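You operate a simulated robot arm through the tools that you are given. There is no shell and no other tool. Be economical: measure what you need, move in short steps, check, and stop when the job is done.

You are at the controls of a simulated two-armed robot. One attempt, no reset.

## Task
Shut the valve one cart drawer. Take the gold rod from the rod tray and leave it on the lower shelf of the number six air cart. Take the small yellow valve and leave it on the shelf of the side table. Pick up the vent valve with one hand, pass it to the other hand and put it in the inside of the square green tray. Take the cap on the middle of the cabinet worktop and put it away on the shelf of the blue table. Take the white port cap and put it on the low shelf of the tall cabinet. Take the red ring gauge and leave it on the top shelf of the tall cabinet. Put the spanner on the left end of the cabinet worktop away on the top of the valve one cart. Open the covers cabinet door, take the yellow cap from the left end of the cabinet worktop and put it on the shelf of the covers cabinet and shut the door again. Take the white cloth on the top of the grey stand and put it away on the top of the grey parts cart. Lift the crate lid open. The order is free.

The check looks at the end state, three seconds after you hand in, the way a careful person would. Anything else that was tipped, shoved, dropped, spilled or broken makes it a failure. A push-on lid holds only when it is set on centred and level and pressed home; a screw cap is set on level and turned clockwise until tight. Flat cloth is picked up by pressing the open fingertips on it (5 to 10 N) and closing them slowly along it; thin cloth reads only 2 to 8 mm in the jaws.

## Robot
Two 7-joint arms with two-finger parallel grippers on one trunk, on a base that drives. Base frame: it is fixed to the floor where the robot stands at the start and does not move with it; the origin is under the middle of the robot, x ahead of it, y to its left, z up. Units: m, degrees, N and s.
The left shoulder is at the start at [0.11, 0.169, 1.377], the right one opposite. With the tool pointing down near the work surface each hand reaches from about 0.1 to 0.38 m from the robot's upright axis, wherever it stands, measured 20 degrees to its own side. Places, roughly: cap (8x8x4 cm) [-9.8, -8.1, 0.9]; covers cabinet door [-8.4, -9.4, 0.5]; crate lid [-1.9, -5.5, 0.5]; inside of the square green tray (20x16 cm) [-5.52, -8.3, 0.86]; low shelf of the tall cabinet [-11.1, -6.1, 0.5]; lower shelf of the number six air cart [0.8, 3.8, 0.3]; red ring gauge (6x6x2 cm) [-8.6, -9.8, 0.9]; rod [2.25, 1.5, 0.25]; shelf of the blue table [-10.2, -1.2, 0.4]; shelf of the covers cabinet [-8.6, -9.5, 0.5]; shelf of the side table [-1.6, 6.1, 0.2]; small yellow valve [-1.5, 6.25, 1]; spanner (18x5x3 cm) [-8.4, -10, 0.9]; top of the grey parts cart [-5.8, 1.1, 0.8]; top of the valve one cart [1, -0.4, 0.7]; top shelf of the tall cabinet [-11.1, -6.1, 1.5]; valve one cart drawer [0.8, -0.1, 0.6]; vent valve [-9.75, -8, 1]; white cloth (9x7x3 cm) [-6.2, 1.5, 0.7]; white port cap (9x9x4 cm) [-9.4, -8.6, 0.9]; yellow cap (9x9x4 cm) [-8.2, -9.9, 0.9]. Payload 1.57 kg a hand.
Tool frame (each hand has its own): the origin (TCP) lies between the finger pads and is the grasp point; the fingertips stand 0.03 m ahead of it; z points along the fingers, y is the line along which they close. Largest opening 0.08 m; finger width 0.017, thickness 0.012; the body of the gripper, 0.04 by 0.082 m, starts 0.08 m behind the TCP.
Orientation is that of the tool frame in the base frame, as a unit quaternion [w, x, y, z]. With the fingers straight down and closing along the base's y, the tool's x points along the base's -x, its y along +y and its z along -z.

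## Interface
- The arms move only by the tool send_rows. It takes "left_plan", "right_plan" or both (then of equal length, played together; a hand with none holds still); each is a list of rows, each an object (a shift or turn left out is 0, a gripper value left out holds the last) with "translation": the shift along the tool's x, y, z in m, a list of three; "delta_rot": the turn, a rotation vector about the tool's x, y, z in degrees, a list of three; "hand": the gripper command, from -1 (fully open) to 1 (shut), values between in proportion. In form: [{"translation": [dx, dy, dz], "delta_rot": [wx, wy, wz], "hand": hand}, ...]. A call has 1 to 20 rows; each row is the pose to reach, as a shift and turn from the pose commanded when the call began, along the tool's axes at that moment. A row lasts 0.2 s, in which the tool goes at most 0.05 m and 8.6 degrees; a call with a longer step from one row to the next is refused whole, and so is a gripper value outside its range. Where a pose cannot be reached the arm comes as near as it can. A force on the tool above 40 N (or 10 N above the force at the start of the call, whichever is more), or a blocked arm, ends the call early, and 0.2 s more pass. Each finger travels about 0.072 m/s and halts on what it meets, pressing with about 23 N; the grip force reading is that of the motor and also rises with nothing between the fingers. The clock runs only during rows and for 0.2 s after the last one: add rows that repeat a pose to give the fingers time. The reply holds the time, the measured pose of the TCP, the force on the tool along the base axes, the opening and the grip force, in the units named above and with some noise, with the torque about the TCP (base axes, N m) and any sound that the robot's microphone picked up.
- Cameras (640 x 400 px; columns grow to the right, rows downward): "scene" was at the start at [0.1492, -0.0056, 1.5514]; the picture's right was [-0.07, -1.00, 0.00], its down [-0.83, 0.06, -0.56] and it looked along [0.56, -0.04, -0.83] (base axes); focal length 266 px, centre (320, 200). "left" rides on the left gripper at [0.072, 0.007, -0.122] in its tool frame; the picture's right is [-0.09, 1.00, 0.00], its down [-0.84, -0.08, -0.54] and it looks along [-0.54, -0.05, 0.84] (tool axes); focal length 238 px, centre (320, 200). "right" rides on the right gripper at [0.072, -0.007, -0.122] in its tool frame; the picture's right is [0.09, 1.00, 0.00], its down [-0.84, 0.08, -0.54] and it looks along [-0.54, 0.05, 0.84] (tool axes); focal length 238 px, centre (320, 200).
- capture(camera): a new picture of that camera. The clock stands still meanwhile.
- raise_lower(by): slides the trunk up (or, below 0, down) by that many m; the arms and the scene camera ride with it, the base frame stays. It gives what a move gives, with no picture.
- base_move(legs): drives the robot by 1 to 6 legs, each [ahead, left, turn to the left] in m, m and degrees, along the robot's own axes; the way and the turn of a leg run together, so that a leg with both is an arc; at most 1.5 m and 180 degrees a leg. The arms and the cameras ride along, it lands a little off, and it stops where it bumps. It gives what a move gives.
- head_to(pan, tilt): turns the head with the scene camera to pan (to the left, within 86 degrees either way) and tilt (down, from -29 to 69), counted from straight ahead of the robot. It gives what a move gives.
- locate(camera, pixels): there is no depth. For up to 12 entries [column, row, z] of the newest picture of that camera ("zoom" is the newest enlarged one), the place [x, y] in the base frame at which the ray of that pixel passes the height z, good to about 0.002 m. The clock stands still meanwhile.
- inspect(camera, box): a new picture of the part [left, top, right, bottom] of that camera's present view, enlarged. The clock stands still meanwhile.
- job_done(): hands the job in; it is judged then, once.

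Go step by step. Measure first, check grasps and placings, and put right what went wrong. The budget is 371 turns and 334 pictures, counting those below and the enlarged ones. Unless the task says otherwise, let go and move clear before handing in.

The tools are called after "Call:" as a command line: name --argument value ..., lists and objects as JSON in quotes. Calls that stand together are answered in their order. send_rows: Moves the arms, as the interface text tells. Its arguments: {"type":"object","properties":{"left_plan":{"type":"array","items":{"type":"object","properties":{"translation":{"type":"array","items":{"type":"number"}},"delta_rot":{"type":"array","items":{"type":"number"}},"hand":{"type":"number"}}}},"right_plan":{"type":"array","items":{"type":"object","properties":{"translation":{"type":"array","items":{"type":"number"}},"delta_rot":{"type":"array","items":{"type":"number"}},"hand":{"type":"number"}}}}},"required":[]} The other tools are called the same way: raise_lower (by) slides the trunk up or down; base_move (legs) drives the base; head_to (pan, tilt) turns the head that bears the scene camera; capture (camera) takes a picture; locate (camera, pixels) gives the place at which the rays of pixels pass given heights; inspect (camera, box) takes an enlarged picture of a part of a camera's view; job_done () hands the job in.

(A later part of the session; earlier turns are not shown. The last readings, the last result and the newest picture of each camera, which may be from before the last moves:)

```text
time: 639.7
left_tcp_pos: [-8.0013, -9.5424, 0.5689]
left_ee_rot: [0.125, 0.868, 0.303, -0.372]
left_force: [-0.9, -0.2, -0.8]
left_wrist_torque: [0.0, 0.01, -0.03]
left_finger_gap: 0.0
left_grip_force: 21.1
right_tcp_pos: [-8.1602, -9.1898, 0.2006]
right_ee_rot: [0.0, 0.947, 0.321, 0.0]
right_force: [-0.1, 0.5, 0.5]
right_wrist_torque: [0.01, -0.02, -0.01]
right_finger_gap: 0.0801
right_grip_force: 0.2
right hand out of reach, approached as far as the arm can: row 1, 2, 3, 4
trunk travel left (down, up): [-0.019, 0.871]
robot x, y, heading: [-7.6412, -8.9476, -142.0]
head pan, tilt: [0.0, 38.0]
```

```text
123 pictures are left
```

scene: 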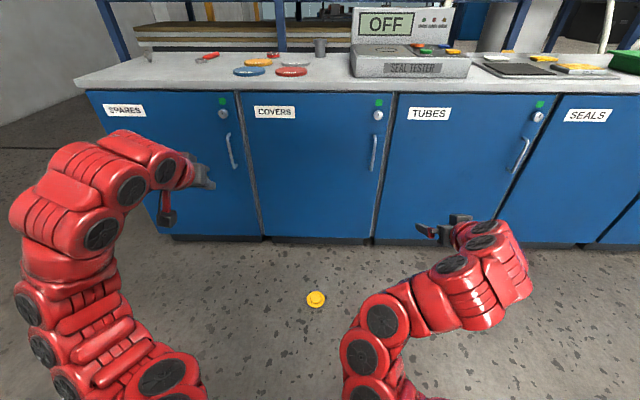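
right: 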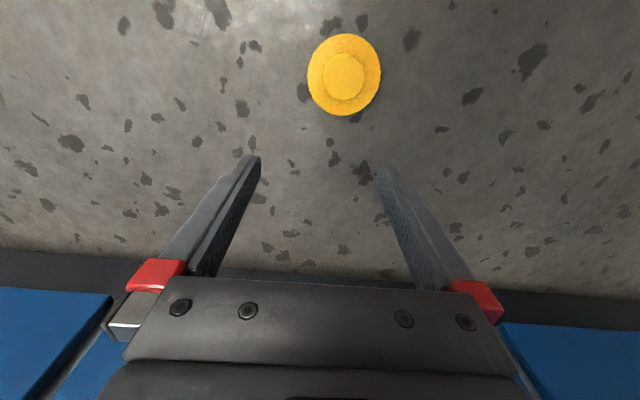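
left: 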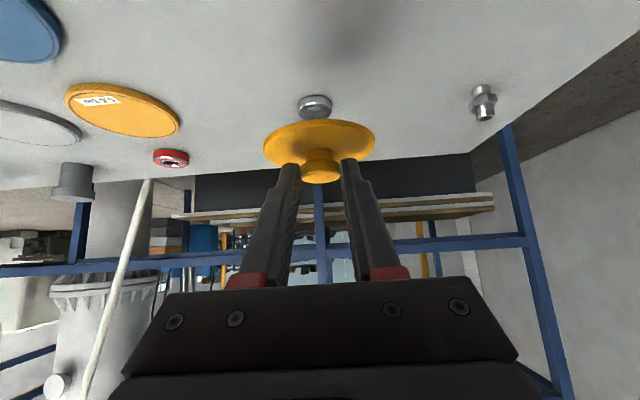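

Call:
locate --camera "right" --pixels '[[344, 77, 0.04], [344, 77, 0.02], [344, 74, 0.03], [308, 77, 0.03], [381, 72, 0.03], [344, 33, 0.03], [346, 115, 0.03]]'

Call:
inspect --camera "right" --box '[284, 14, 404, 134]'

```text
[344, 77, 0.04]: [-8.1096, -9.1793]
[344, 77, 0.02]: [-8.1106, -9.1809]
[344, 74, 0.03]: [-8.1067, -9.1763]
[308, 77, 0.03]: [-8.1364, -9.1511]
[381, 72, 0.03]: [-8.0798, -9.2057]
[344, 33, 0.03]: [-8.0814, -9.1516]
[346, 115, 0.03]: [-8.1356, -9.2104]
```

```text
3.33 times, centred on (344, 74) of right
```

zoom: 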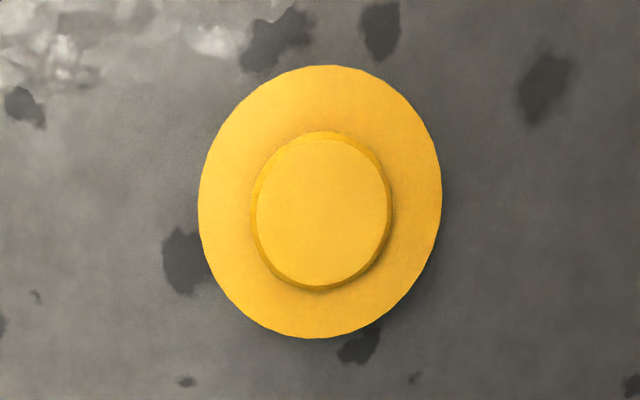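

Plug centre (-8.110,-9.180). Shift over it and descend to z≈0.08.

Call:
send_rows --right_plan '[{"translation": [0.02, 0.01, 0.02]}, {"translation": [0.04, 0.02, 0.04]}, {"translation": [0.0456, 0.023, 0.07]}, {"translation": [0.0456, 0.023, 0.1]}, {"translation": [0.0456, 0.023, 0.12]}, {"translation": [0.0456, 0.023, 0.12], "hand": -0.7}]'

Call:
capture --camera "right"

```text
time: 641.1
left_tcp_pos: [-8.0079, -9.5472, 0.5647]
left_ee_rot: [0.124, 0.871, 0.304, -0.365]
left_force: [0.3, -1.3, 0.0]
left_wrist_torque: [0.0, 0.03, 0.04]
left_finger_gap: 0.0
left_grip_force: 21.3
right_tcp_pos: [-8.1205, -9.1807, 0.0857]
right_ee_rot: [0.0, 0.949, 0.315, -0.002]
right_force: [-0.2, -0.5, 0.5]
right_wrist_torque: [-0.01, 0.01, 0.03]
right_finger_gap: 0.068
right_grip_force: 0.2
trunk travel left (down, up): [-0.019, 0.871]
robot x, y, heading: [-7.6426, -8.9457, -142.2]
head pan, tilt: [0.0, 38.0]
```

```text
121 pictures are left
```

right: 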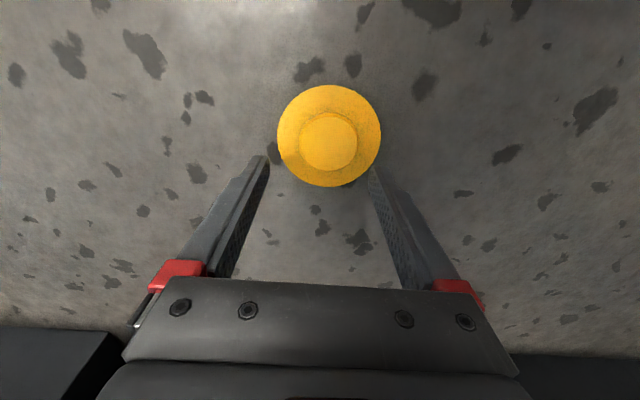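

Call:
send_rows --right_plan '[{"translation": [0.006, 0.003, 0]}, {"translation": [0.012, 0.006, 0.004]}, {"translation": [0.012, 0.006, 0.009]}, {"translation": [0.012, 0.006, 0.013]}, {"translation": [0.012, 0.006, 0.016]}]'

Call:
capture --camera "right"

```text
time: 642.5
left_tcp_pos: [-8.0045, -9.543, 0.5673]
left_ee_rot: [0.126, 0.869, 0.304, -0.368]
left_force: [-0.5, -0.2, 0.1]
left_wrist_torque: [-0.02, -0.03, 0.02]
left_finger_gap: 0.0
left_grip_force: 21.8
right_tcp_pos: [-8.1342, -9.1941, 0.0946]
right_ee_rot: [0.011, 0.949, 0.312, -0.036]
right_force: [0.9, 0.0, -0.6]
right_wrist_torque: [-0.04, 0.03, 0.02]
right_finger_gap: 0.0681
right_grip_force: 0.0
trunk travel left (down, up): [-0.019, 0.871]
robot x, y, heading: [-7.6408, -8.9463, -142.4]
head pan, tilt: [0.0, 38.0]
stopped in row 5 (right hand): the arm was blocked; the commanded pose is now the measured one
```

```text
120 pictures are left
```

right: 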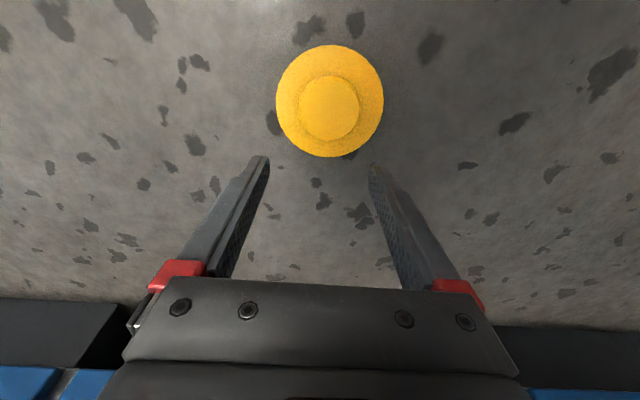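

The arm got blocked in this cramped pose. Raise the hand, reposition the base 0.1 back and 0.1 left so the cap lies in the right hand's natural reach.

Call:
send_rows --right_plan '[{"translation": [0, 0, -0.03]}, {"translation": [-0.02, -0.03, -0.06]}, {"translation": [-0.06, -0.06, -0.08]}, {"translation": [-0.1, -0.09, -0.08], "hand": -1}]'

Call:
base_move --legs '[[-0.1, 0.1, 0]]'

Call:
capture --camera "right"

```text
refused: row 3 steps farther than a row can; nothing moved
```

```text
time: 643.8
left_tcp_pos: [-7.865, -9.5612, 0.5645]
left_ee_rot: [0.126, 0.87, 0.304, -0.366]
left_force: [-0.2, 0.1, 0.1]
left_wrist_torque: [0.03, -0.02, -0.02]
left_finger_gap: 0.0
left_grip_force: 21.3
right_tcp_pos: [-7.9922, -9.2075, 0.0905]
right_ee_rot: [0.01, 0.95, 0.311, -0.03]
right_force: [0.1, 0.5, -0.8]
right_wrist_torque: [-0.03, -0.01, 0.02]
right_finger_gap: 0.0682
right_grip_force: 0.0
trunk travel left (down, up): [-0.019, 0.871]
robot x, y, heading: [-7.5012, -8.9637, -142.5]
head pan, tilt: [0.0, 38.0]
```

```text
119 pictures are left
```

right: 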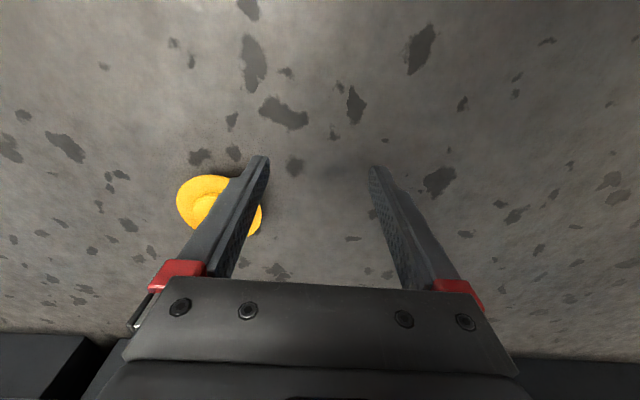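

Now move the right hand over the plug: 7.6 cm forward, 9.5 cm right, slightly raised.

Call:
send_rows --right_plan '[{"translation": [-0.01, -0.01, -0.02], "hand": -1}, {"translation": [-0.03, -0.035, -0.03]}, {"translation": [-0.05, -0.06, -0.03]}, {"translation": [-0.07, -0.085, -0.03]}, {"translation": [-0.0765, -0.0945, -0.03]}, {"translation": [-0.0765, -0.0945, -0.03]}]'

Call:
capture --camera "right"

```text
time: 645.2
left_tcp_pos: [-7.8601, -9.5606, 0.5684]
left_ee_rot: [0.126, 0.868, 0.305, -0.372]
left_force: [0.7, -0.6, 0.4]
left_wrist_torque: [0.02, 0.0, -0.02]
left_finger_gap: 0.0001
left_grip_force: 21.1
right_tcp_pos: [-8.1067, -9.1764, 0.1313]
right_ee_rot: [0.011, 0.95, 0.311, -0.036]
right_force: [0.6, 1.5, 0.1]
right_wrist_torque: [0.01, 0.01, 0.01]
right_finger_gap: 0.0799
right_grip_force: 0.1
trunk travel left (down, up): [-0.019, 0.871]
robot x, y, heading: [-7.4967, -8.9637, -142.6]
head pan, tilt: [0.0, 38.0]
```

```text
118 pictures are left
```

right: 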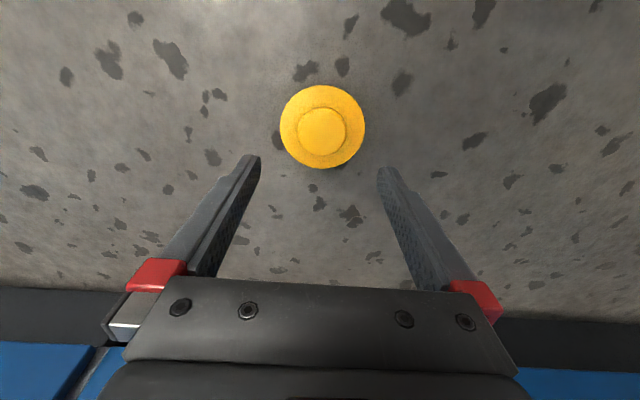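

Centred. Descend 6 cm with a small backward correction.

Call:
send_rows --right_plan '[{"translation": [0.004, 0.001, 0.02]}, {"translation": [0.008, 0.001, 0.04]}, {"translation": [0.011, 0.001, 0.052]}, {"translation": [0.012, 0.001, 0.058]}, {"translation": [0.012, 0.001, 0.062]}]'

Call:
capture --camera "right"

```text
time: 646.4
left_tcp_pos: [-7.8603, -9.5596, 0.5681]
left_ee_rot: [0.126, 0.868, 0.304, -0.372]
left_force: [0.3, 0.2, -0.4]
left_wrist_torque: [-0.01, -0.04, 0.01]
left_finger_gap: 0.0
left_grip_force: 21.5
right_tcp_pos: [-8.1006, -9.1734, 0.0688]
right_ee_rot: [0.01, 0.95, 0.311, -0.036]
right_force: [0.3, -1.0, 0.4]
right_wrist_torque: [0.01, 0.03, 0.02]
right_finger_gap: 0.0803
right_grip_force: 0.2
trunk travel left (down, up): [-0.019, 0.871]
robot x, y, heading: [-7.5009, -8.9585, -142.2]
head pan, tilt: [0.0, 38.0]
```

```text
117 pictures are left
```

right: 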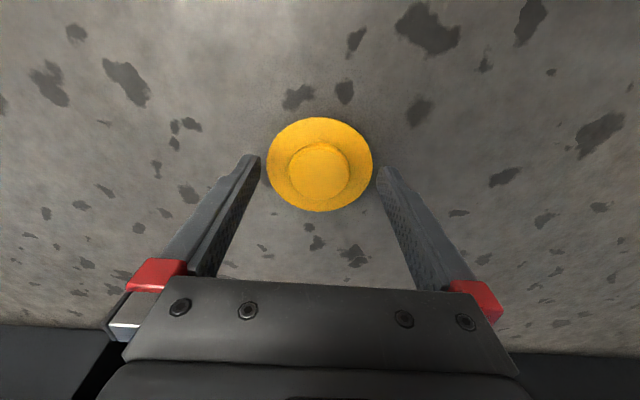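

The brim (≈75 mm) just fits between the open fingers, a better hold than the low plug. Lower 12 mm more and close on the brim's edges.

Call:
send_rows --right_plan '[{"translation": [0.001, 0, 0.004]}, {"translation": [0.001, 0, 0.008]}, {"translation": [0.001, 0, 0.012]}, {"translation": [0.001, 0, 0.014]}]'

Call:
capture --camera "right"

```text
time: 647.4
left_tcp_pos: [-7.8593, -9.5605, 0.5699]
left_ee_rot: [0.126, 0.868, 0.305, -0.371]
left_force: [0.2, 0.4, -0.9]
left_wrist_torque: [-0.01, 0.01, 0.01]
left_finger_gap: 0.0002
left_grip_force: 21.4
right_tcp_pos: [-8.1011, -9.1724, 0.0553]
right_ee_rot: [0.01, 0.95, 0.311, -0.037]
right_force: [-0.2, 0.1, 0.3]
right_wrist_torque: [-0.02, -0.01, -0.01]
right_finger_gap: 0.0798
right_grip_force: 0.2
trunk travel left (down, up): [-0.019, 0.871]
robot x, y, heading: [-7.5018, -8.9595, -142.4]
head pan, tilt: [0.0, 38.0]
```

```text
116 pictures are left
```

right: 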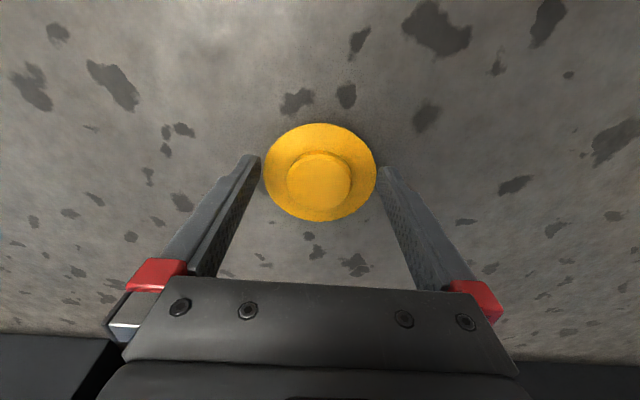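

Close on the brim.

Call:
send_rows --right_plan '[{"translation": [0, 0, 0.003], "hand": -0.85}, {"translation": [0, 0, 0.003], "hand": -0.7}, {"translation": [0, 0, 0.003], "hand": 0}, {"translation": [0, 0, 0.003], "hand": 1}, {"translation": [0, 0, 0.003], "hand": 1}]'

Call:
capture --camera "right"

```text
time: 648.6
left_tcp_pos: [-7.8579, -9.5593, 0.5715]
left_ee_rot: [0.125, 0.868, 0.304, -0.372]
left_force: [0.7, 0.0, -0.4]
left_wrist_torque: [-0.04, 0.0, 0.03]
left_finger_gap: 0.0
left_grip_force: 21.4
right_tcp_pos: [-8.1015, -9.1745, 0.0537]
right_ee_rot: [0.01, 0.949, 0.311, -0.04]
right_force: [0.1, -2.1, 19.6]
right_wrist_torque: [-0.1, -0.06, 0.0]
right_finger_gap: 0.0454
right_grip_force: 23.6
trunk travel left (down, up): [-0.019, 0.871]
robot x, y, heading: [-7.5013, -8.962, -142.3]
head pan, tilt: [0.0, 38.0]
```

```text
115 pictures are left
```

right: 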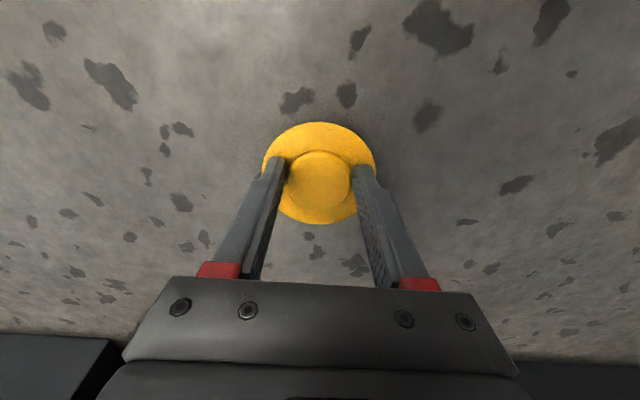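

The fingers settled on the plug (45 mm), pressing on the brim: a firm hold. Lift and check.

Call:
send_rows --right_plan '[{"translation": [0, 0, -0.02]}, {"translation": [0, 0, -0.06]}, {"translation": [0, 0, -0.1]}, {"translation": [0, 0, -0.1]}]'

Call:
capture --camera "right"

```text
time: 649.6
left_tcp_pos: [-7.8602, -9.5598, 0.5699]
left_ee_rot: [0.126, 0.868, 0.304, -0.372]
left_force: [-0.4, 0.1, -0.1]
left_wrist_torque: [0.01, 0.01, 0.04]
left_finger_gap: 0.0
left_grip_force: 21.3
right_tcp_pos: [-8.0952, -9.1682, 0.1536]
right_ee_rot: [0.01, 0.95, 0.31, -0.037]
right_force: [0.5, 0.0, -0.5]
right_wrist_torque: [-0.01, -0.02, 0.03]
right_finger_gap: 0.0454
right_grip_force: 23.6
trunk travel left (down, up): [-0.019, 0.871]
robot x, y, heading: [-7.5026, -8.9613, -142.1]
head pan, tilt: [0.0, 38.0]
```

```text
114 pictures are left
```

right: 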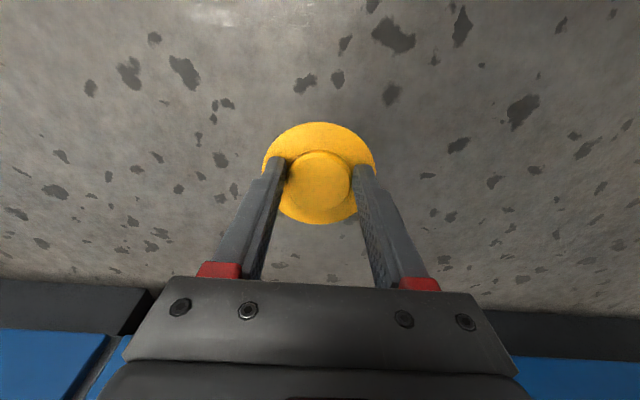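

Held securely. Now flip it: back off 0.3 m, raise the trunk 0.4, then turn the right hand to point left (knob facing left) and the left hand to point forward-right with a −90° roll.

Call:
base_move --legs '[[-0.3, 0, 0]]'

Call:
raise_lower --by 0.4

Call:
send_rows --right_plan '[{"translation": [-0.01, 0.016, -0.03], "delta_rot": [-7.5, 0, 0]}, {"translation": [-0.02, 0.032, -0.06], "delta_rot": [-15, 0, 0]}, {"translation": [-0.03, 0.048, -0.09], "delta_rot": [-22.5, 0, 0]}, {"translation": [-0.04, 0.064, -0.12], "delta_rot": [-30, 0, 0]}, {"translation": [-0.05, 0.08, -0.15], "delta_rot": [-37.5, 0, 0]}, {"translation": [-0.06, 0.096, -0.18], "delta_rot": [-45, 0, 0]}, {"translation": [-0.07, 0.112, -0.21], "delta_rot": [-52.5, 0, 0]}, {"translation": [-0.08, 0.128, -0.24], "delta_rot": [-60, 0, 0]}, {"translation": [-0.09, 0.144, -0.27], "delta_rot": [-67.5, 0, 0]}, {"translation": [-0.1, 0.16, -0.29], "delta_rot": [-75, 0, 0]}, {"translation": [-0.11, 0.18, -0.3], "delta_rot": [-82.5, 0, 0]}, {"translation": [-0.124, 0.2, -0.3], "delta_rot": [-90, 0, 0]}, {"translation": [-0.124, 0.2, -0.3], "delta_rot": [-90, 0, 0]}]' --left_plan '[{"translation": [0, 0.01, 0], "delta_rot": [5.3, 0, -5.3], "hand": -1}, {"translation": [0, 0.02, 0], "delta_rot": [10.6, 0, -10.6]}, {"translation": [0, 0.03, 0], "delta_rot": [15.9, 0, -15.9]}, {"translation": [0, 0.04, 0], "delta_rot": [21.2, 0, -21.2]}, {"translation": [0, 0.05, 0], "delta_rot": [26.5, 0, -26.5]}, {"translation": [0, 0.05, 0], "delta_rot": [31.8, 0, -31.8]}, {"translation": [0, 0.05, 0], "delta_rot": [37.1, 0, -37.1]}, {"translation": [0, 0.05, 0], "delta_rot": [42.4, 0, -42.4]}, {"translation": [0, 0.05, 0], "delta_rot": [47.7, 0, -47.7]}, {"translation": [0, 0.05, 0], "delta_rot": [53, 0, -53]}, {"translation": [0, 0.05, 0], "delta_rot": [58.3, 0, -58.3]}, {"translation": [0, 0.05, 0], "delta_rot": [63.6, 0, -63.6]}, {"translation": [0, 0.05, 0], "delta_rot": [63.6, 0, -63.6]}]'

Call:
capture --camera "scene"

Call:
capture --camera "left"

```text
time: 651.6
left_tcp_pos: [-7.6242, -9.3772, 0.5689]
left_ee_rot: [0.127, 0.868, 0.306, -0.371]
left_force: [0.1, 0.0, -0.1]
left_wrist_torque: [0.0, 0.0, 0.0]
left_finger_gap: 0.0002
left_grip_force: 21.7
right_tcp_pos: [-7.8594, -8.9869, 0.1525]
right_ee_rot: [0.01, 0.95, 0.311, -0.036]
right_force: [-0.1, 0.1, -0.4]
right_wrist_torque: [0.0, -0.03, 0.01]
right_finger_gap: 0.0456
right_grip_force: 22.6
trunk travel left (down, up): [-0.019, 0.871]
robot x, y, heading: [-7.2656, -8.7803, -142.0]
head pan, tilt: [0.0, 38.0]
```

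```text
time: 655.5
left_tcp_pos: [-7.6244, -9.3768, 0.9683]
left_ee_rot: [0.127, 0.868, 0.304, -0.372]
left_force: [0.3, 0.2, 0.2]
left_wrist_torque: [-0.01, -0.01, -0.01]
left_finger_gap: 0.0
left_grip_force: 21.4
right_tcp_pos: [-7.8595, -8.9864, 0.552]
right_ee_rot: [0.01, 0.95, 0.311, -0.036]
right_force: [0.4, -0.6, -0.5]
right_wrist_torque: [0.01, -0.02, 0.0]
right_finger_gap: 0.0451
right_grip_force: 22.8
trunk travel left (down, up): [-0.419, 0.471]
robot x, y, heading: [-7.2613, -8.7792, -142.4]
head pan, tilt: [0.0, 38.0]
```

```text
time: 658.3
left_tcp_pos: [-7.5919, -9.4146, 0.9691]
left_ee_rot: [0.532, -0.524, -0.462, 0.478]
left_force: [-0.5, 0.0, -0.4]
left_wrist_torque: [0.0, 0.03, -0.04]
left_finger_gap: 0.0802
left_grip_force: 0.0
right_tcp_pos: [-7.8219, -9.208, 0.8602]
right_ee_rot: [0.679, 0.664, 0.246, 0.194]
right_force: [0.9, 0.2, -0.1]
right_wrist_torque: [0.02, -0.02, 0.0]
right_finger_gap: 0.0452
right_grip_force: 23.3
right hand out of reach, approached as far as the arm can: row 3, 4
trunk travel left (down, up): [-0.419, 0.471]
robot x, y, heading: [-7.2666, -8.7823, -142.5]
head pan, tilt: [0.0, 38.0]
```

```text
113 pictures are left
```

scene: 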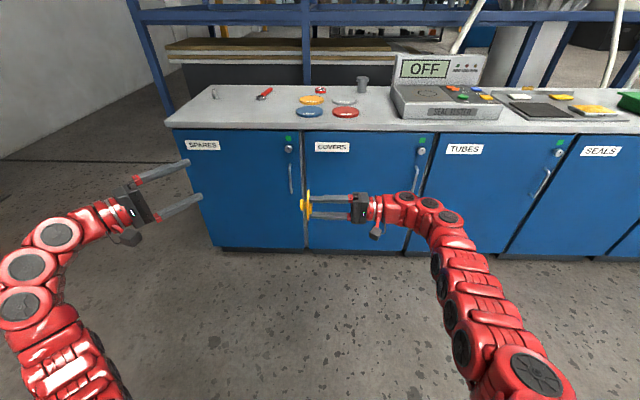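

```text
112 pictures are left
```

left: 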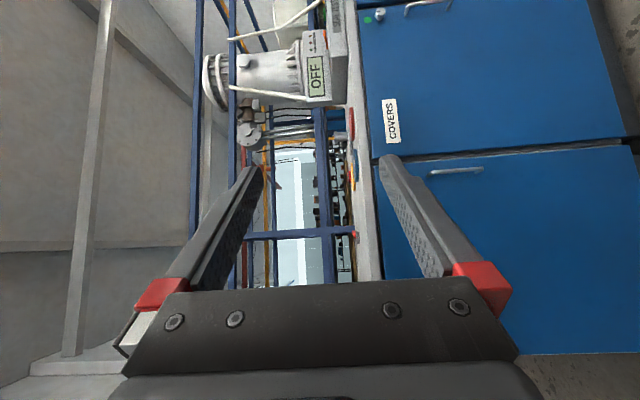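

The cap now faces left with its knob out. Check the knob's position, then bring the left hand to 12 cm before it.

Call:
locate --camera "scene" --pixels '[[302, 206, 0.86], [308, 204, 0.86]]'

Call:
send_rows --left_plan '[{"translation": [0.028, 0.022, 0.016]}, {"translation": [0.056, 0.045, 0.032]}, {"translation": [0.084, 0.067, 0.048]}, {"translation": [0.112, 0.09, 0.064]}, {"translation": [0.141, 0.1124, 0.08]}, {"translation": [0.141, 0.1124, 0.08]}]'

Call:
capture --camera "left"

Call:
inspect --camera "scene" --box '[200, 130, 420, 290]'

```text
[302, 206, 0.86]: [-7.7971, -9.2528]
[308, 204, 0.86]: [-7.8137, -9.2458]
```

```text
time: 659.7
left_tcp_pos: [-7.658, -9.2667, 0.8572]
left_ee_rot: [0.531, -0.525, -0.464, 0.477]
left_force: [0.0, 0.5, 0.0]
left_wrist_torque: [0.0, -0.01, 0.0]
left_finger_gap: 0.0802
left_grip_force: 0.1
right_tcp_pos: [-7.8205, -9.2085, 0.8596]
right_ee_rot: [0.678, 0.665, 0.245, 0.194]
right_force: [-0.1, -0.2, -0.5]
right_wrist_torque: [0.03, 0.03, 0.01]
right_finger_gap: 0.0454
right_grip_force: 23.1
trunk travel left (down, up): [-0.419, 0.471]
robot x, y, heading: [-7.2662, -8.7812, -142.1]
head pan, tilt: [0.0, 38.0]
```

```text
111 pictures are left
```

left: 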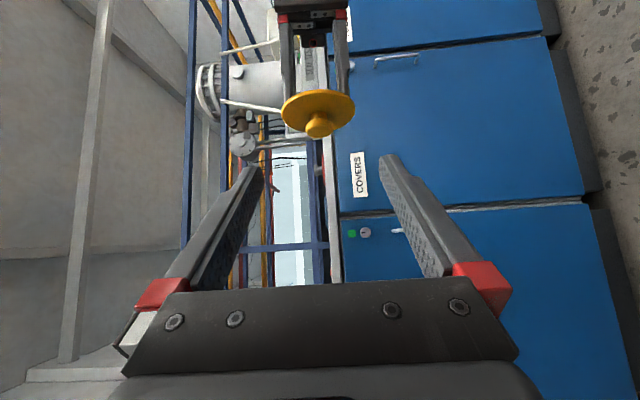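

```text
2.50 times, centred on (310, 210) of scene
```

zoom: 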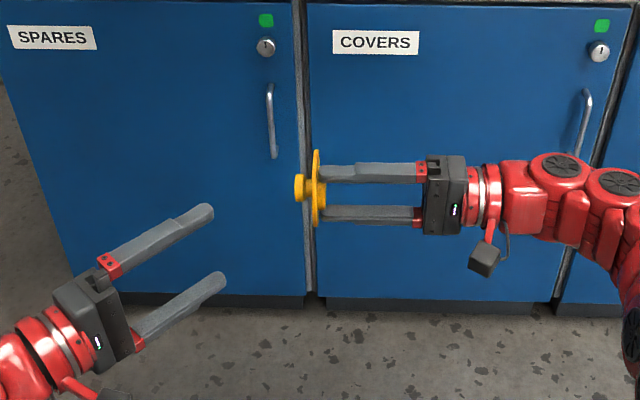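

Knob is in line, level with the TCP. Advance 0.115 m along the left fingers and close.

Call:
send_rows --left_plan '[{"translation": [0, 0, 0.03]}, {"translation": [-0.001, -0.002, 0.06]}, {"translation": [-0.002, -0.002, 0.085]}, {"translation": [-0.002, -0.002, 0.105]}, {"translation": [-0.002, -0.002, 0.116]}, {"translation": [-0.002, -0.002, 0.116]}]'

Call:
capture --camera "left"

Call:
inspect --camera "scene" --box '[200, 130, 420, 290]'

```text
time: 661.1
left_tcp_pos: [-7.774, -9.2563, 0.8615]
left_ee_rot: [0.53, -0.524, -0.463, 0.479]
left_force: [0.1, -0.3, 0.7]
left_wrist_torque: [0.03, -0.01, -0.01]
left_finger_gap: 0.0801
left_grip_force: 0.0
right_tcp_pos: [-7.821, -9.2092, 0.8597]
right_ee_rot: [0.678, 0.664, 0.247, 0.194]
right_force: [0.3, 0.0, -0.5]
right_wrist_torque: [0.03, 0.0, -0.02]
right_finger_gap: 0.0451
right_grip_force: 23.0
trunk travel left (down, up): [-0.419, 0.471]
robot x, y, heading: [-7.2617, -8.782, -142.2]
head pan, tilt: [0.0, 38.0]
```

```text
109 pictures are left
```

left: 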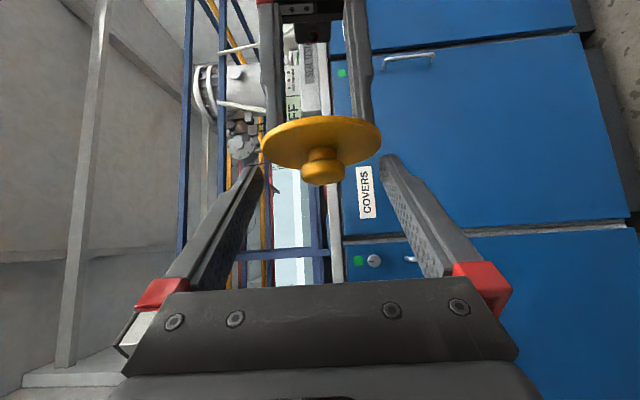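

```text
2.50 times, centred on (310, 210) of scene
```

zoom: 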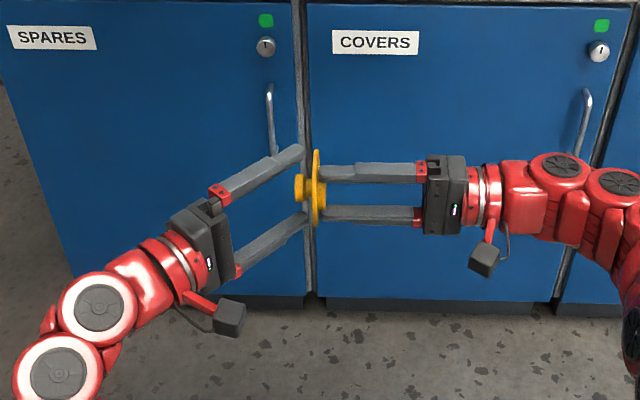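

The knob is between the fingers but near the tips. Rotate the left hand 15° (more across the axis) and go ~9 mm deeper for a safer hold, then close.

Call:
send_rows --left_plan '[{"delta_rot": [0, -5, 0], "translation": [0, 0, 0.002]}, {"delta_rot": [0, -10, 0], "translation": [0, 0, 0.005]}, {"delta_rot": [0, -15, 0], "translation": [0, 0, 0.009]}, {"delta_rot": [0, -15, 0], "translation": [0, 0, 0.009]}]'

Call:
capture --camera "left"

```text
time: 662.1
left_tcp_pos: [-7.7832, -9.2561, 0.8608]
left_ee_rot: [0.466, -0.457, -0.528, 0.543]
left_force: [0.0, -0.6, 0.2]
left_wrist_torque: [-0.03, 0.01, 0.03]
left_finger_gap: 0.0798
left_grip_force: 0.0
right_tcp_pos: [-7.8202, -9.2082, 0.8598]
right_ee_rot: [0.679, 0.664, 0.246, 0.194]
right_force: [0.5, 0.0, -0.3]
right_wrist_torque: [0.04, 0.0, -0.02]
right_finger_gap: 0.0454
right_grip_force: 23.0
trunk travel left (down, up): [-0.419, 0.471]
robot x, y, heading: [-7.2653, -8.7804, -141.9]
head pan, tilt: [0.0, 38.0]
```

```text
107 pictures are left
```

left: 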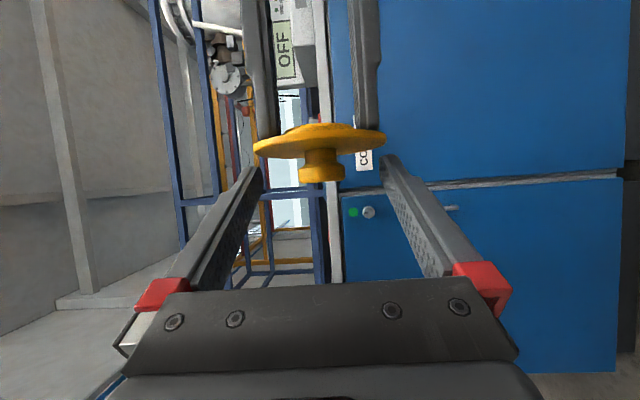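

Call:
send_rows --left_plan '[{"translation": [0.005, 0, 0.001]}, {"translation": [0.01, 0, 0.003]}, {"translation": [0.01, 0, 0.003], "hand": -0.4}, {"translation": [0.01, 0, 0.003], "hand": 0}, {"translation": [0.01, 0, 0.003], "hand": 0.3}, {"translation": [0.01, 0, 0.003], "hand": 1}, {"translation": [0.01, 0, 0.003], "hand": 1}]'

Call:
capture --camera "left"

Call:
inspect --camera "scene" --box '[200, 130, 420, 290]'

```text
time: 663.9
left_tcp_pos: [-7.7854, -9.2484, 0.8658]
left_ee_rot: [0.466, -0.453, -0.527, 0.548]
left_force: [2.7, -2.3, 14.1]
left_wrist_torque: [-0.03, 0.48, -0.07]
left_finger_gap: 0.0549
left_grip_force: 23.2
right_tcp_pos: [-7.8228, -9.2074, 0.8543]
right_ee_rot: [0.676, 0.669, 0.242, 0.194]
right_force: [-2.5, 0.8, -13.3]
right_wrist_torque: [0.6, 0.08, -0.03]
right_finger_gap: 0.0453
right_grip_force: 23.0
trunk travel left (down, up): [-0.419, 0.471]
robot x, y, heading: [-7.2651, -8.7805, -142.0]
head pan, tilt: [0.0, 38.0]
stopped in row 7 (left hand): the force on the tool passed its limit at 41 N (the readings are from after the stop); the commanded pose is now the measured one
```

```text
106 pictures are left
```

left: 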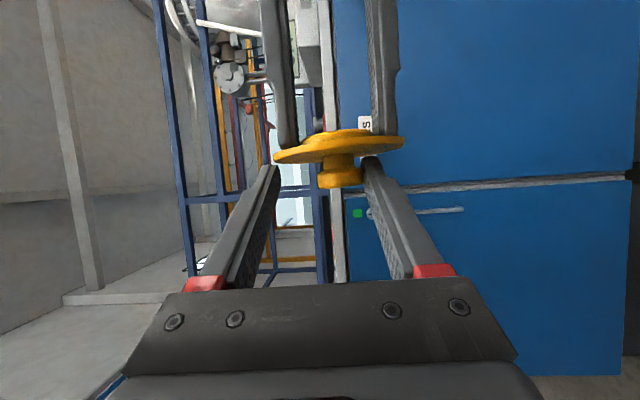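

```text
2.50 times, centred on (310, 210) of scene
```

zoom: 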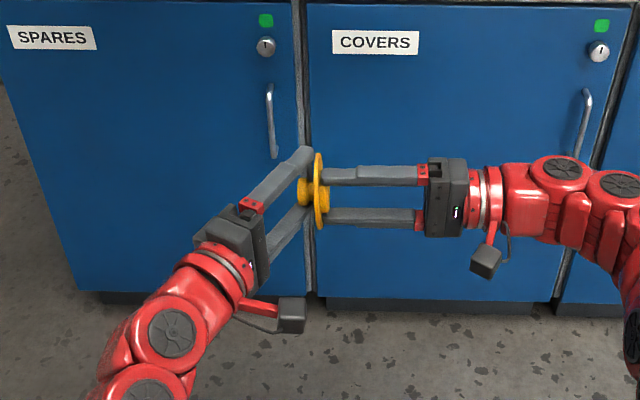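

The fingertips caught the brim's edge. Reopen, back off along x by 10 mm and z 4 mm, and close again.

Call:
send_rows --left_plan '[{"hand": -1}, {"hand": -1}, {"translation": [-0.006, 0.003, -0.004]}, {"translation": [-0.01, 0.005, -0.006]}, {"translation": [-0.01, 0.005, -0.006]}]'

Call:
capture --camera "left"

```text
time: 665.0
left_tcp_pos: [-7.7796, -9.2564, 0.8581]
left_ee_rot: [0.466, -0.456, -0.528, 0.545]
left_force: [0.4, 0.4, -0.5]
left_wrist_torque: [-0.01, 0.04, 0.0]
left_finger_gap: 0.0801
left_grip_force: 0.1
right_tcp_pos: [-7.8217, -9.2074, 0.8573]
right_ee_rot: [0.677, 0.667, 0.244, 0.194]
right_force: [0.1, -0.3, -1.5]
right_wrist_torque: [0.02, 0.02, -0.03]
right_finger_gap: 0.0455
right_grip_force: 22.7
trunk travel left (down, up): [-0.419, 0.471]
robot x, y, heading: [-7.2637, -8.7772, -142.0]
head pan, tilt: [0.0, 38.0]
```

```text
104 pictures are left
```

left: 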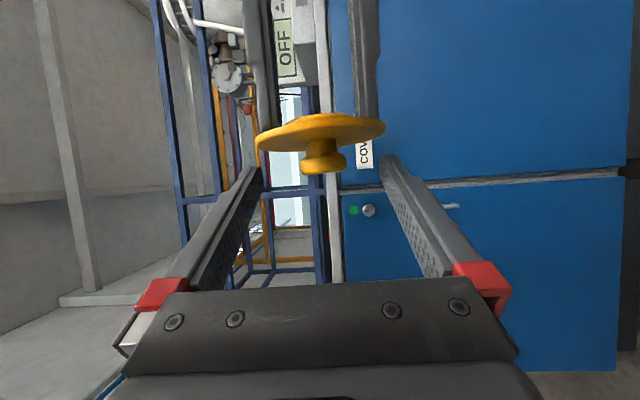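

Call:
send_rows --left_plan '[{"translation": [0.003, 0, 0.001]}, {"translation": [0.005, 0, 0.002]}, {"translation": [0.005, 0, 0.002], "hand": -0.3}, {"translation": [0.005, 0, 0.002], "hand": 0.1}, {"translation": [0.005, 0, 0.002], "hand": 0.4}, {"translation": [0.005, 0, 0.002], "hand": 1}, {"translation": [0.005, 0, 0.002], "hand": 1}]'

Call:
capture --camera "left"

```text
time: 666.6
left_tcp_pos: [-7.7813, -9.2518, 0.8578]
left_ee_rot: [0.464, -0.456, -0.529, 0.545]
left_force: [0.4, -1.7, -15.1]
left_wrist_torque: [-0.08, -0.26, 0.0]
left_finger_gap: 0.0287
left_grip_force: 22.5
right_tcp_pos: [-7.8224, -9.2074, 0.8573]
right_ee_rot: [0.677, 0.666, 0.245, 0.193]
right_force: [0.0, 3.6, 15.0]
right_wrist_torque: [-0.61, -0.36, 0.2]
right_finger_gap: 0.0454
right_grip_force: 23.0
trunk travel left (down, up): [-0.419, 0.471]
robot x, y, heading: [-7.264, -8.7766, -142.5]
head pan, tilt: [0.0, 38.0]
```

```text
103 pictures are left
```

left: 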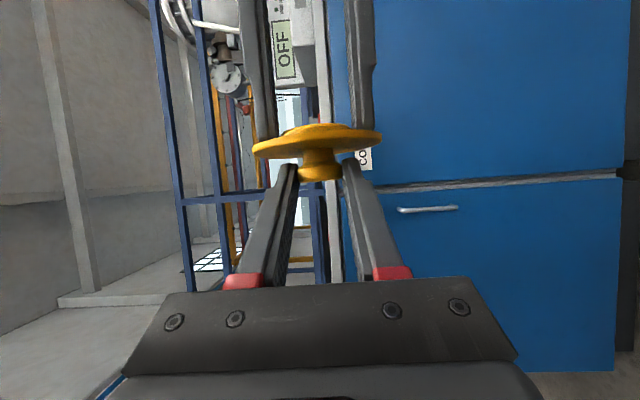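

Left grips the knob (28.7 mm). Release the right hand and pull it away to the right.

Call:
send_rows --right_plan '[{"hand": -0.4}, {"hand": -1}, {"hand": -1}, {"translation": [0, 0, -0.02]}, {"translation": [0, 0, -0.06]}, {"translation": [0, 0, -0.1]}, {"translation": [0, 0, -0.14]}]'

Call:
capture --camera "left"

```text
time: 668.2
left_tcp_pos: [-7.7821, -9.2526, 0.8586]
left_ee_rot: [0.465, -0.455, -0.528, 0.545]
left_force: [-0.4, 0.6, -0.7]
left_wrist_torque: [-0.01, 0.0, 0.02]
left_finger_gap: 0.0284
left_grip_force: 23.3
right_tcp_pos: [-7.8834, -9.1005, 0.8668]
right_ee_rot: [0.677, 0.667, 0.244, 0.193]
right_force: [0.8, 0.3, 0.5]
right_wrist_torque: [0.02, 0.03, 0.03]
right_finger_gap: 0.0798
right_grip_force: 0.1
right hand out of reach, approached as far as the arm can: row 6, 7
trunk travel left (down, up): [-0.419, 0.471]
robot x, y, heading: [-7.2647, -8.7814, -142.1]
head pan, tilt: [0.0, 38.0]
```

```text
102 pictures are left
```

left: 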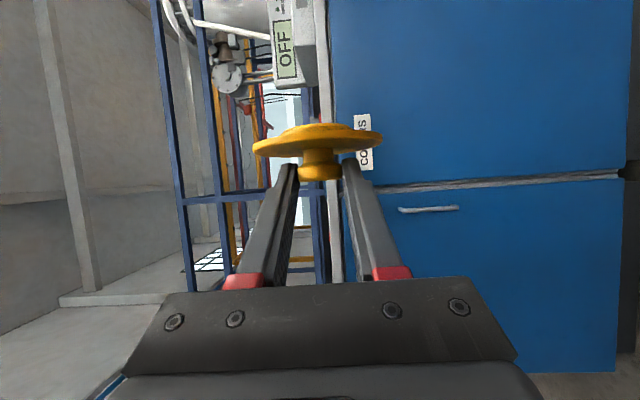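

Flip hand-over complete. Now turn the left hand so the cap is upright (roll +90° about forward) and the right hand to face the door handle.

Call:
send_rows --left_plan '[{"translation": [-0.03, 0, -0.017], "delta_rot": [-3.5, 0, 6]}, {"translation": [-0.06, 0, -0.035], "delta_rot": [-7, 0, 12]}, {"translation": [-0.09, 0, -0.052], "delta_rot": [-10.4, 0, 18]}, {"translation": [-0.12, 0, -0.07], "delta_rot": [-13.9, 0, 24]}, {"translation": [-0.15, 0, -0.087], "delta_rot": [-17.3, 0, 30]}, {"translation": [-0.173, 0, -0.1], "delta_rot": [-20.8, 0, 36]}, {"translation": [-0.173, 0, -0.1], "delta_rot": [-24.2, 0, 42]}, {"translation": [-0.173, 0, -0.1], "delta_rot": [-27.7, 0, 48]}, {"translation": [-0.173, 0, -0.1], "delta_rot": [-31.2, 0, 54]}, {"translation": [-0.173, 0, -0.1], "delta_rot": [-34.6, 0, 60]}, {"translation": [-0.173, 0, -0.1], "delta_rot": [-38.1, 0, 66]}, {"translation": [-0.173, 0, -0.1], "delta_rot": [-41.5, 0, 72]}, {"translation": [-0.173, 0, -0.1], "delta_rot": [-45, 0, 78]}, {"translation": [-0.173, 0, -0.1], "delta_rot": [-45, 0, 78]}]' --right_plan '[{"translation": [0, -0.02, -0.03], "delta_rot": [6.2, -3.6, -3.6]}, {"translation": [0, -0.04, -0.06], "delta_rot": [12.4, -7.2, -7.2]}, {"translation": [0, -0.06, -0.09], "delta_rot": [18.6, -10.8, -10.8]}, {"translation": [0, -0.08, -0.11], "delta_rot": [24.8, -14.4, -14.4]}, {"translation": [0, -0.1, -0.12], "delta_rot": [31, -18, -18]}, {"translation": [0, -0.12, -0.12], "delta_rot": [37.2, -21.6, -21.6]}, {"translation": [0, -0.14, -0.12], "delta_rot": [43.4, -25.2, -25.2]}, {"translation": [0, -0.16, -0.12], "delta_rot": [49.6, -28.8, -28.8]}, {"translation": [0, -0.18, -0.12], "delta_rot": [55.8, -32.4, -32.4]}, {"translation": [0, -0.2, -0.12], "delta_rot": [62, -36, -36]}, {"translation": [0, -0.2, -0.12], "delta_rot": [68.2, -39.6, -39.6]}, {"translation": [0, -0.2, -0.12], "delta_rot": [74.4, -43.2, -43.2]}, {"translation": [0, -0.2, -0.12], "delta_rot": [80.9, -46.7, -46.7]}, {"translation": [0, -0.2, -0.12], "delta_rot": [80.9, -46.7, -46.7]}]'

Call:
capture --camera "scene"

Call:
capture --camera "left"

```text
time: 671.2
left_tcp_pos: [-7.6566, -9.4081, 0.8569]
left_ee_rot: [0.167, 0.81, 0.286, -0.484]
left_force: [-0.6, 0.4, 0.9]
left_wrist_torque: [-0.01, 0.0, 0.01]
left_finger_gap: 0.0282
left_grip_force: 22.7
right_tcp_pos: [-8.0508, -9.061, 0.6481]
right_ee_rot: [0.161, 0.805, 0.265, -0.506]
right_force: [-0.4, 0.8, 0.3]
right_wrist_torque: [0.03, 0.02, 0.0]
right_finger_gap: 0.0801
right_grip_force: 0.0
right hand out of reach, approached as far as the arm can: row 6, 7, 8, 9, 10, 11, 12, 13, 14
trunk travel left (down, up): [-0.419, 0.471]
robot x, y, heading: [-7.2655, -8.7802, -142.2]
head pan, tilt: [0.0, 38.0]
```

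```text
101 pictures are left
```

scene: 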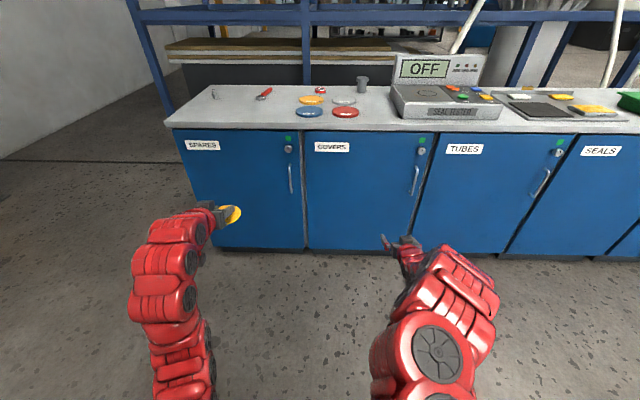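

```text
100 pictures are left
```

left: 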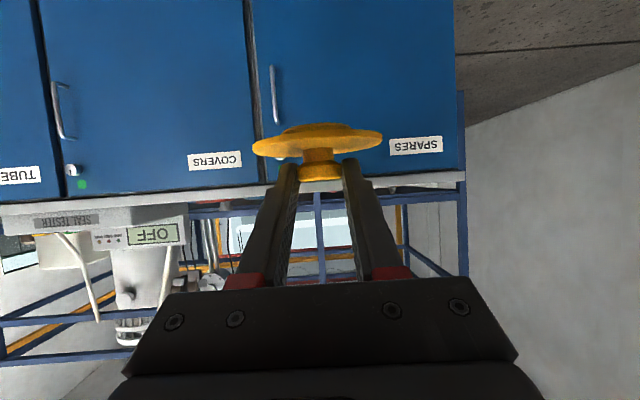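

The cap is upright in the left hand. Raise it above worktop level, lower the right to handle height, and approach the handle.

Call:
locate --camera "scene" --pixels '[[415, 181, 0.57], [416, 168, 0.655], [414, 194, 0.485]]'

Call:
raise_lower --by -0.08

Call:
send_rows --left_plan '[{"translation": [-0.035, 0, -0.02]}, {"translation": [-0.07, 0, -0.04]}, {"translation": [-0.105, 0, -0.06]}, {"translation": [-0.14, 0, -0.08]}, {"translation": [-0.173, 0, -0.1]}, {"translation": [-0.173, 0, -0.1]}]'

Call:
base_move --legs '[[0, -0.17, 0], [0.3, 0, 0]]'

Call:
capture --camera "right"

```text
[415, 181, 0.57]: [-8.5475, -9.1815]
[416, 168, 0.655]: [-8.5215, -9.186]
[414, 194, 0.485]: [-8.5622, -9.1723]
```

```text
time: 672.4
left_tcp_pos: [-7.6566, -9.4068, 0.7773]
left_ee_rot: [0.167, 0.81, 0.287, -0.484]
left_force: [0.7, -0.4, -0.5]
left_wrist_torque: [0.0, 0.01, -0.03]
left_finger_gap: 0.028
left_grip_force: 23.1
right_tcp_pos: [-8.0495, -9.0623, 0.568]
right_ee_rot: [0.161, 0.805, 0.265, -0.506]
right_force: [0.3, 0.3, -0.3]
right_wrist_torque: [0.01, -0.01, 0.03]
right_finger_gap: 0.08
right_grip_force: 0.1
trunk travel left (down, up): [-0.339, 0.551]
robot x, y, heading: [-7.2667, -8.7774, -142.2]
head pan, tilt: [0.0, 38.0]
```

```text
time: 673.8
left_tcp_pos: [-7.651, -9.4069, 0.9769]
left_ee_rot: [0.167, 0.809, 0.287, -0.484]
left_force: [0.3, 0.5, 0.5]
left_wrist_torque: [0.0, -0.01, 0.01]
left_finger_gap: 0.0281
left_grip_force: 23.1
right_tcp_pos: [-8.0497, -9.0613, 0.5692]
right_ee_rot: [0.162, 0.805, 0.265, -0.505]
right_force: [-0.5, 0.7, -0.3]
right_wrist_torque: [0.01, 0.0, 0.0]
right_finger_gap: 0.08
right_grip_force: 0.1
trunk travel left (down, up): [-0.339, 0.551]
robot x, y, heading: [-7.2635, -8.7796, -142.2]
head pan, tilt: [0.0, 38.0]
```

```text
time: 676.9
left_tcp_pos: [-7.9908, -9.4594, 0.9766]
left_ee_rot: [0.166, 0.81, 0.287, -0.484]
left_force: [0.2, -0.1, -0.8]
left_wrist_torque: [-0.01, 0.0, 0.01]
left_finger_gap: 0.0282
left_grip_force: 22.5
right_tcp_pos: [-8.3927, -9.1141, 0.5672]
right_ee_rot: [0.161, 0.805, 0.265, -0.506]
right_force: [0.0, 0.2, 0.1]
right_wrist_torque: [0.04, 0.03, -0.02]
right_finger_gap: 0.0799
right_grip_force: 0.1
trunk travel left (down, up): [-0.339, 0.551]
robot x, y, heading: [-7.6041, -8.83, -142.0]
head pan, tilt: [0.0, 38.0]
```

```text
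99 pictures are left
```

right: 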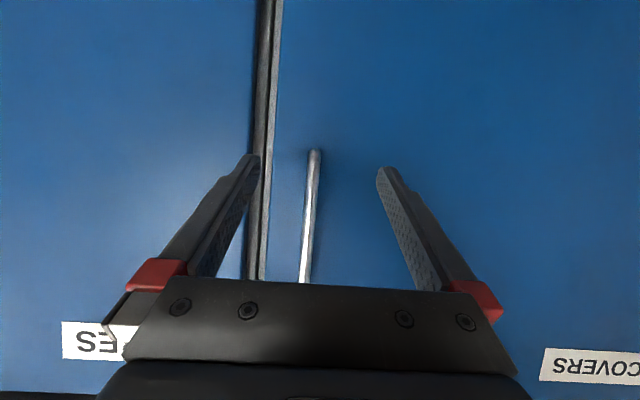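

The bar is nearly centred (col 311). Advance 0.125 m, raise 2 cm, and close.

Call:
base_move --legs '[[0.12, -0.006, 0]]'

Call:
capture --camera "right"

```text
time: 678.1
left_tcp_pos: [-8.0685, -9.5098, 0.9774]
left_ee_rot: [0.165, 0.81, 0.285, -0.484]
left_force: [0.0, 0.0, -0.8]
left_wrist_torque: [0.02, 0.02, 0.01]
left_finger_gap: 0.0281
left_grip_force: 23.0
right_tcp_pos: [-8.465, -9.1618, 0.5649]
right_ee_rot: [0.159, 0.808, 0.263, -0.502]
right_force: [11.5, 7.7, 4.9]
right_wrist_torque: [-0.19, -0.04, 0.56]
right_finger_gap: 0.0799
right_grip_force: 0.0
trunk travel left (down, up): [-0.339, 0.551]
robot x, y, heading: [-7.6815, -8.8859, -142.2]
head pan, tilt: [0.0, 38.0]
stopped in leg 1: the force on the tool passed its limit at 300 N (the readings are from after the stop); the commanded pose is now the measured one
```

```text
98 pictures are left
```

right: 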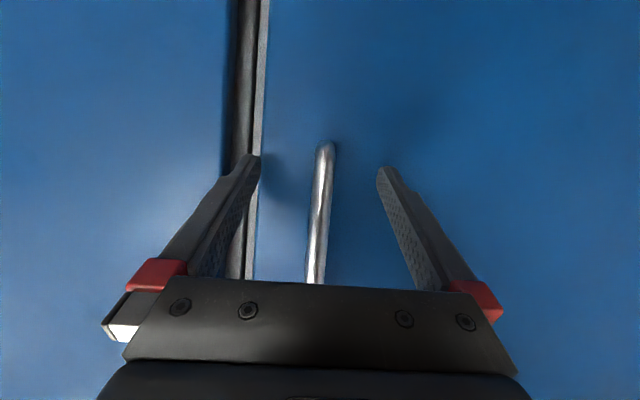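

The tips met the door panel; the bar lies between the fingers. Back off 8 mm, rise 2 cm, and close.

Call:
send_rows --right_plan '[{"translation": [0.004, 0, -0.007]}, {"translation": [-0.013, 0, -0.017]}, {"translation": [-0.013, 0, -0.017], "hand": -0.3}, {"translation": [-0.013, 0, -0.017], "hand": 0.3}, {"translation": [-0.013, 0, -0.017], "hand": 0.7}, {"translation": [-0.013, 0, -0.017], "hand": 1}, {"translation": [-0.013, 0, -0.017], "hand": 1}]'

Call:
capture --camera "right"

```text
time: 678.8
left_tcp_pos: [-8.0692, -9.5108, 0.9769]
left_ee_rot: [0.166, 0.811, 0.286, -0.483]
left_force: [0.5, 0.5, -0.1]
left_wrist_torque: [0.04, 0.01, -0.02]
left_finger_gap: 0.028
left_grip_force: 22.8
right_tcp_pos: [-8.4662, -9.1615, 0.5646]
right_ee_rot: [0.158, 0.812, 0.265, -0.496]
right_force: [8.1, 5.5, 3.9]
right_wrist_torque: [0.0, -0.09, 0.2]
right_finger_gap: 0.0564
right_grip_force: 2.5
right hand out of reach, approached as far as the arm can: row 1, 2, 3
trunk travel left (down, up): [-0.339, 0.551]
robot x, y, heading: [-7.68, -8.8847, -142.2]
head pan, tilt: [0.0, 38.0]
stopped in row 3 (right hand): the force on the tool passed its limit at 47 N (the readings are from after the stop); the commanded pose is now the measured one
```

```text
97 pictures are left
```

right: 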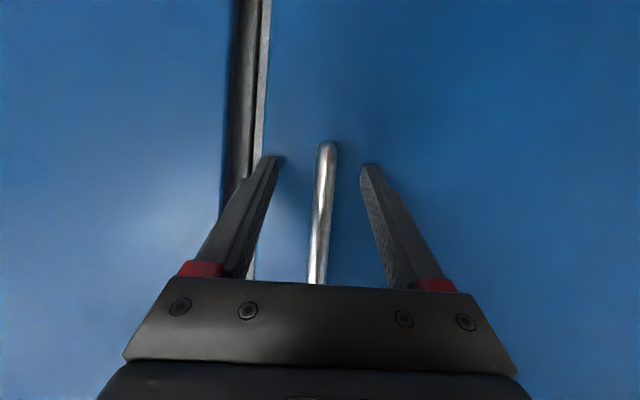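

Still pressed against the door. Nudge the base back 15 mm, then close.

Call:
base_move --legs '[[-0.015, 0, 0]]'

Call:
send_rows --right_plan '[{"hand": 0}, {"hand": 0.4}, {"hand": 0.8}, {"hand": 1}, {"hand": 1}]'

Call:
capture --camera "right"

```text
time: 679.6
left_tcp_pos: [-8.0577, -9.502, 0.9768]
left_ee_rot: [0.165, 0.811, 0.285, -0.483]
left_force: [0.8, 0.4, -0.3]
left_wrist_torque: [-0.01, -0.02, 0.01]
left_finger_gap: 0.0279
left_grip_force: 23.0
right_tcp_pos: [-8.4549, -9.1521, 0.5647]
right_ee_rot: [0.157, 0.811, 0.264, -0.497]
right_force: [0.3, 0.3, 0.3]
right_wrist_torque: [0.02, 0.01, 0.01]
right_finger_gap: 0.0518
right_grip_force: 0.1
trunk travel left (down, up): [-0.339, 0.551]
robot x, y, heading: [-7.6731, -8.8756, -142.5]
head pan, tilt: [0.0, 38.0]
```

```text
time: 680.8
left_tcp_pos: [-8.058, -9.5031, 0.9766]
left_ee_rot: [0.165, 0.811, 0.286, -0.483]
left_force: [0.9, 0.6, -0.7]
left_wrist_torque: [-0.01, 0.0, 0.02]
left_finger_gap: 0.0284
left_grip_force: 22.7
right_tcp_pos: [-8.4536, -9.1527, 0.5642]
right_ee_rot: [0.157, 0.812, 0.266, -0.495]
right_force: [10.3, -10.6, -1.2]
right_wrist_torque: [-0.39, -0.22, 0.11]
right_finger_gap: 0.0117
right_grip_force: 29.3
trunk travel left (down, up): [-0.339, 0.551]
robot x, y, heading: [-7.6709, -8.8776, -142.3]
head pan, tilt: [0.0, 38.0]
```

```text
96 pictures are left
```

right: 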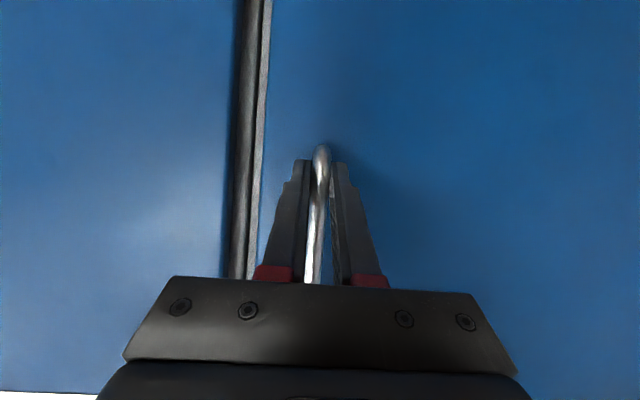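

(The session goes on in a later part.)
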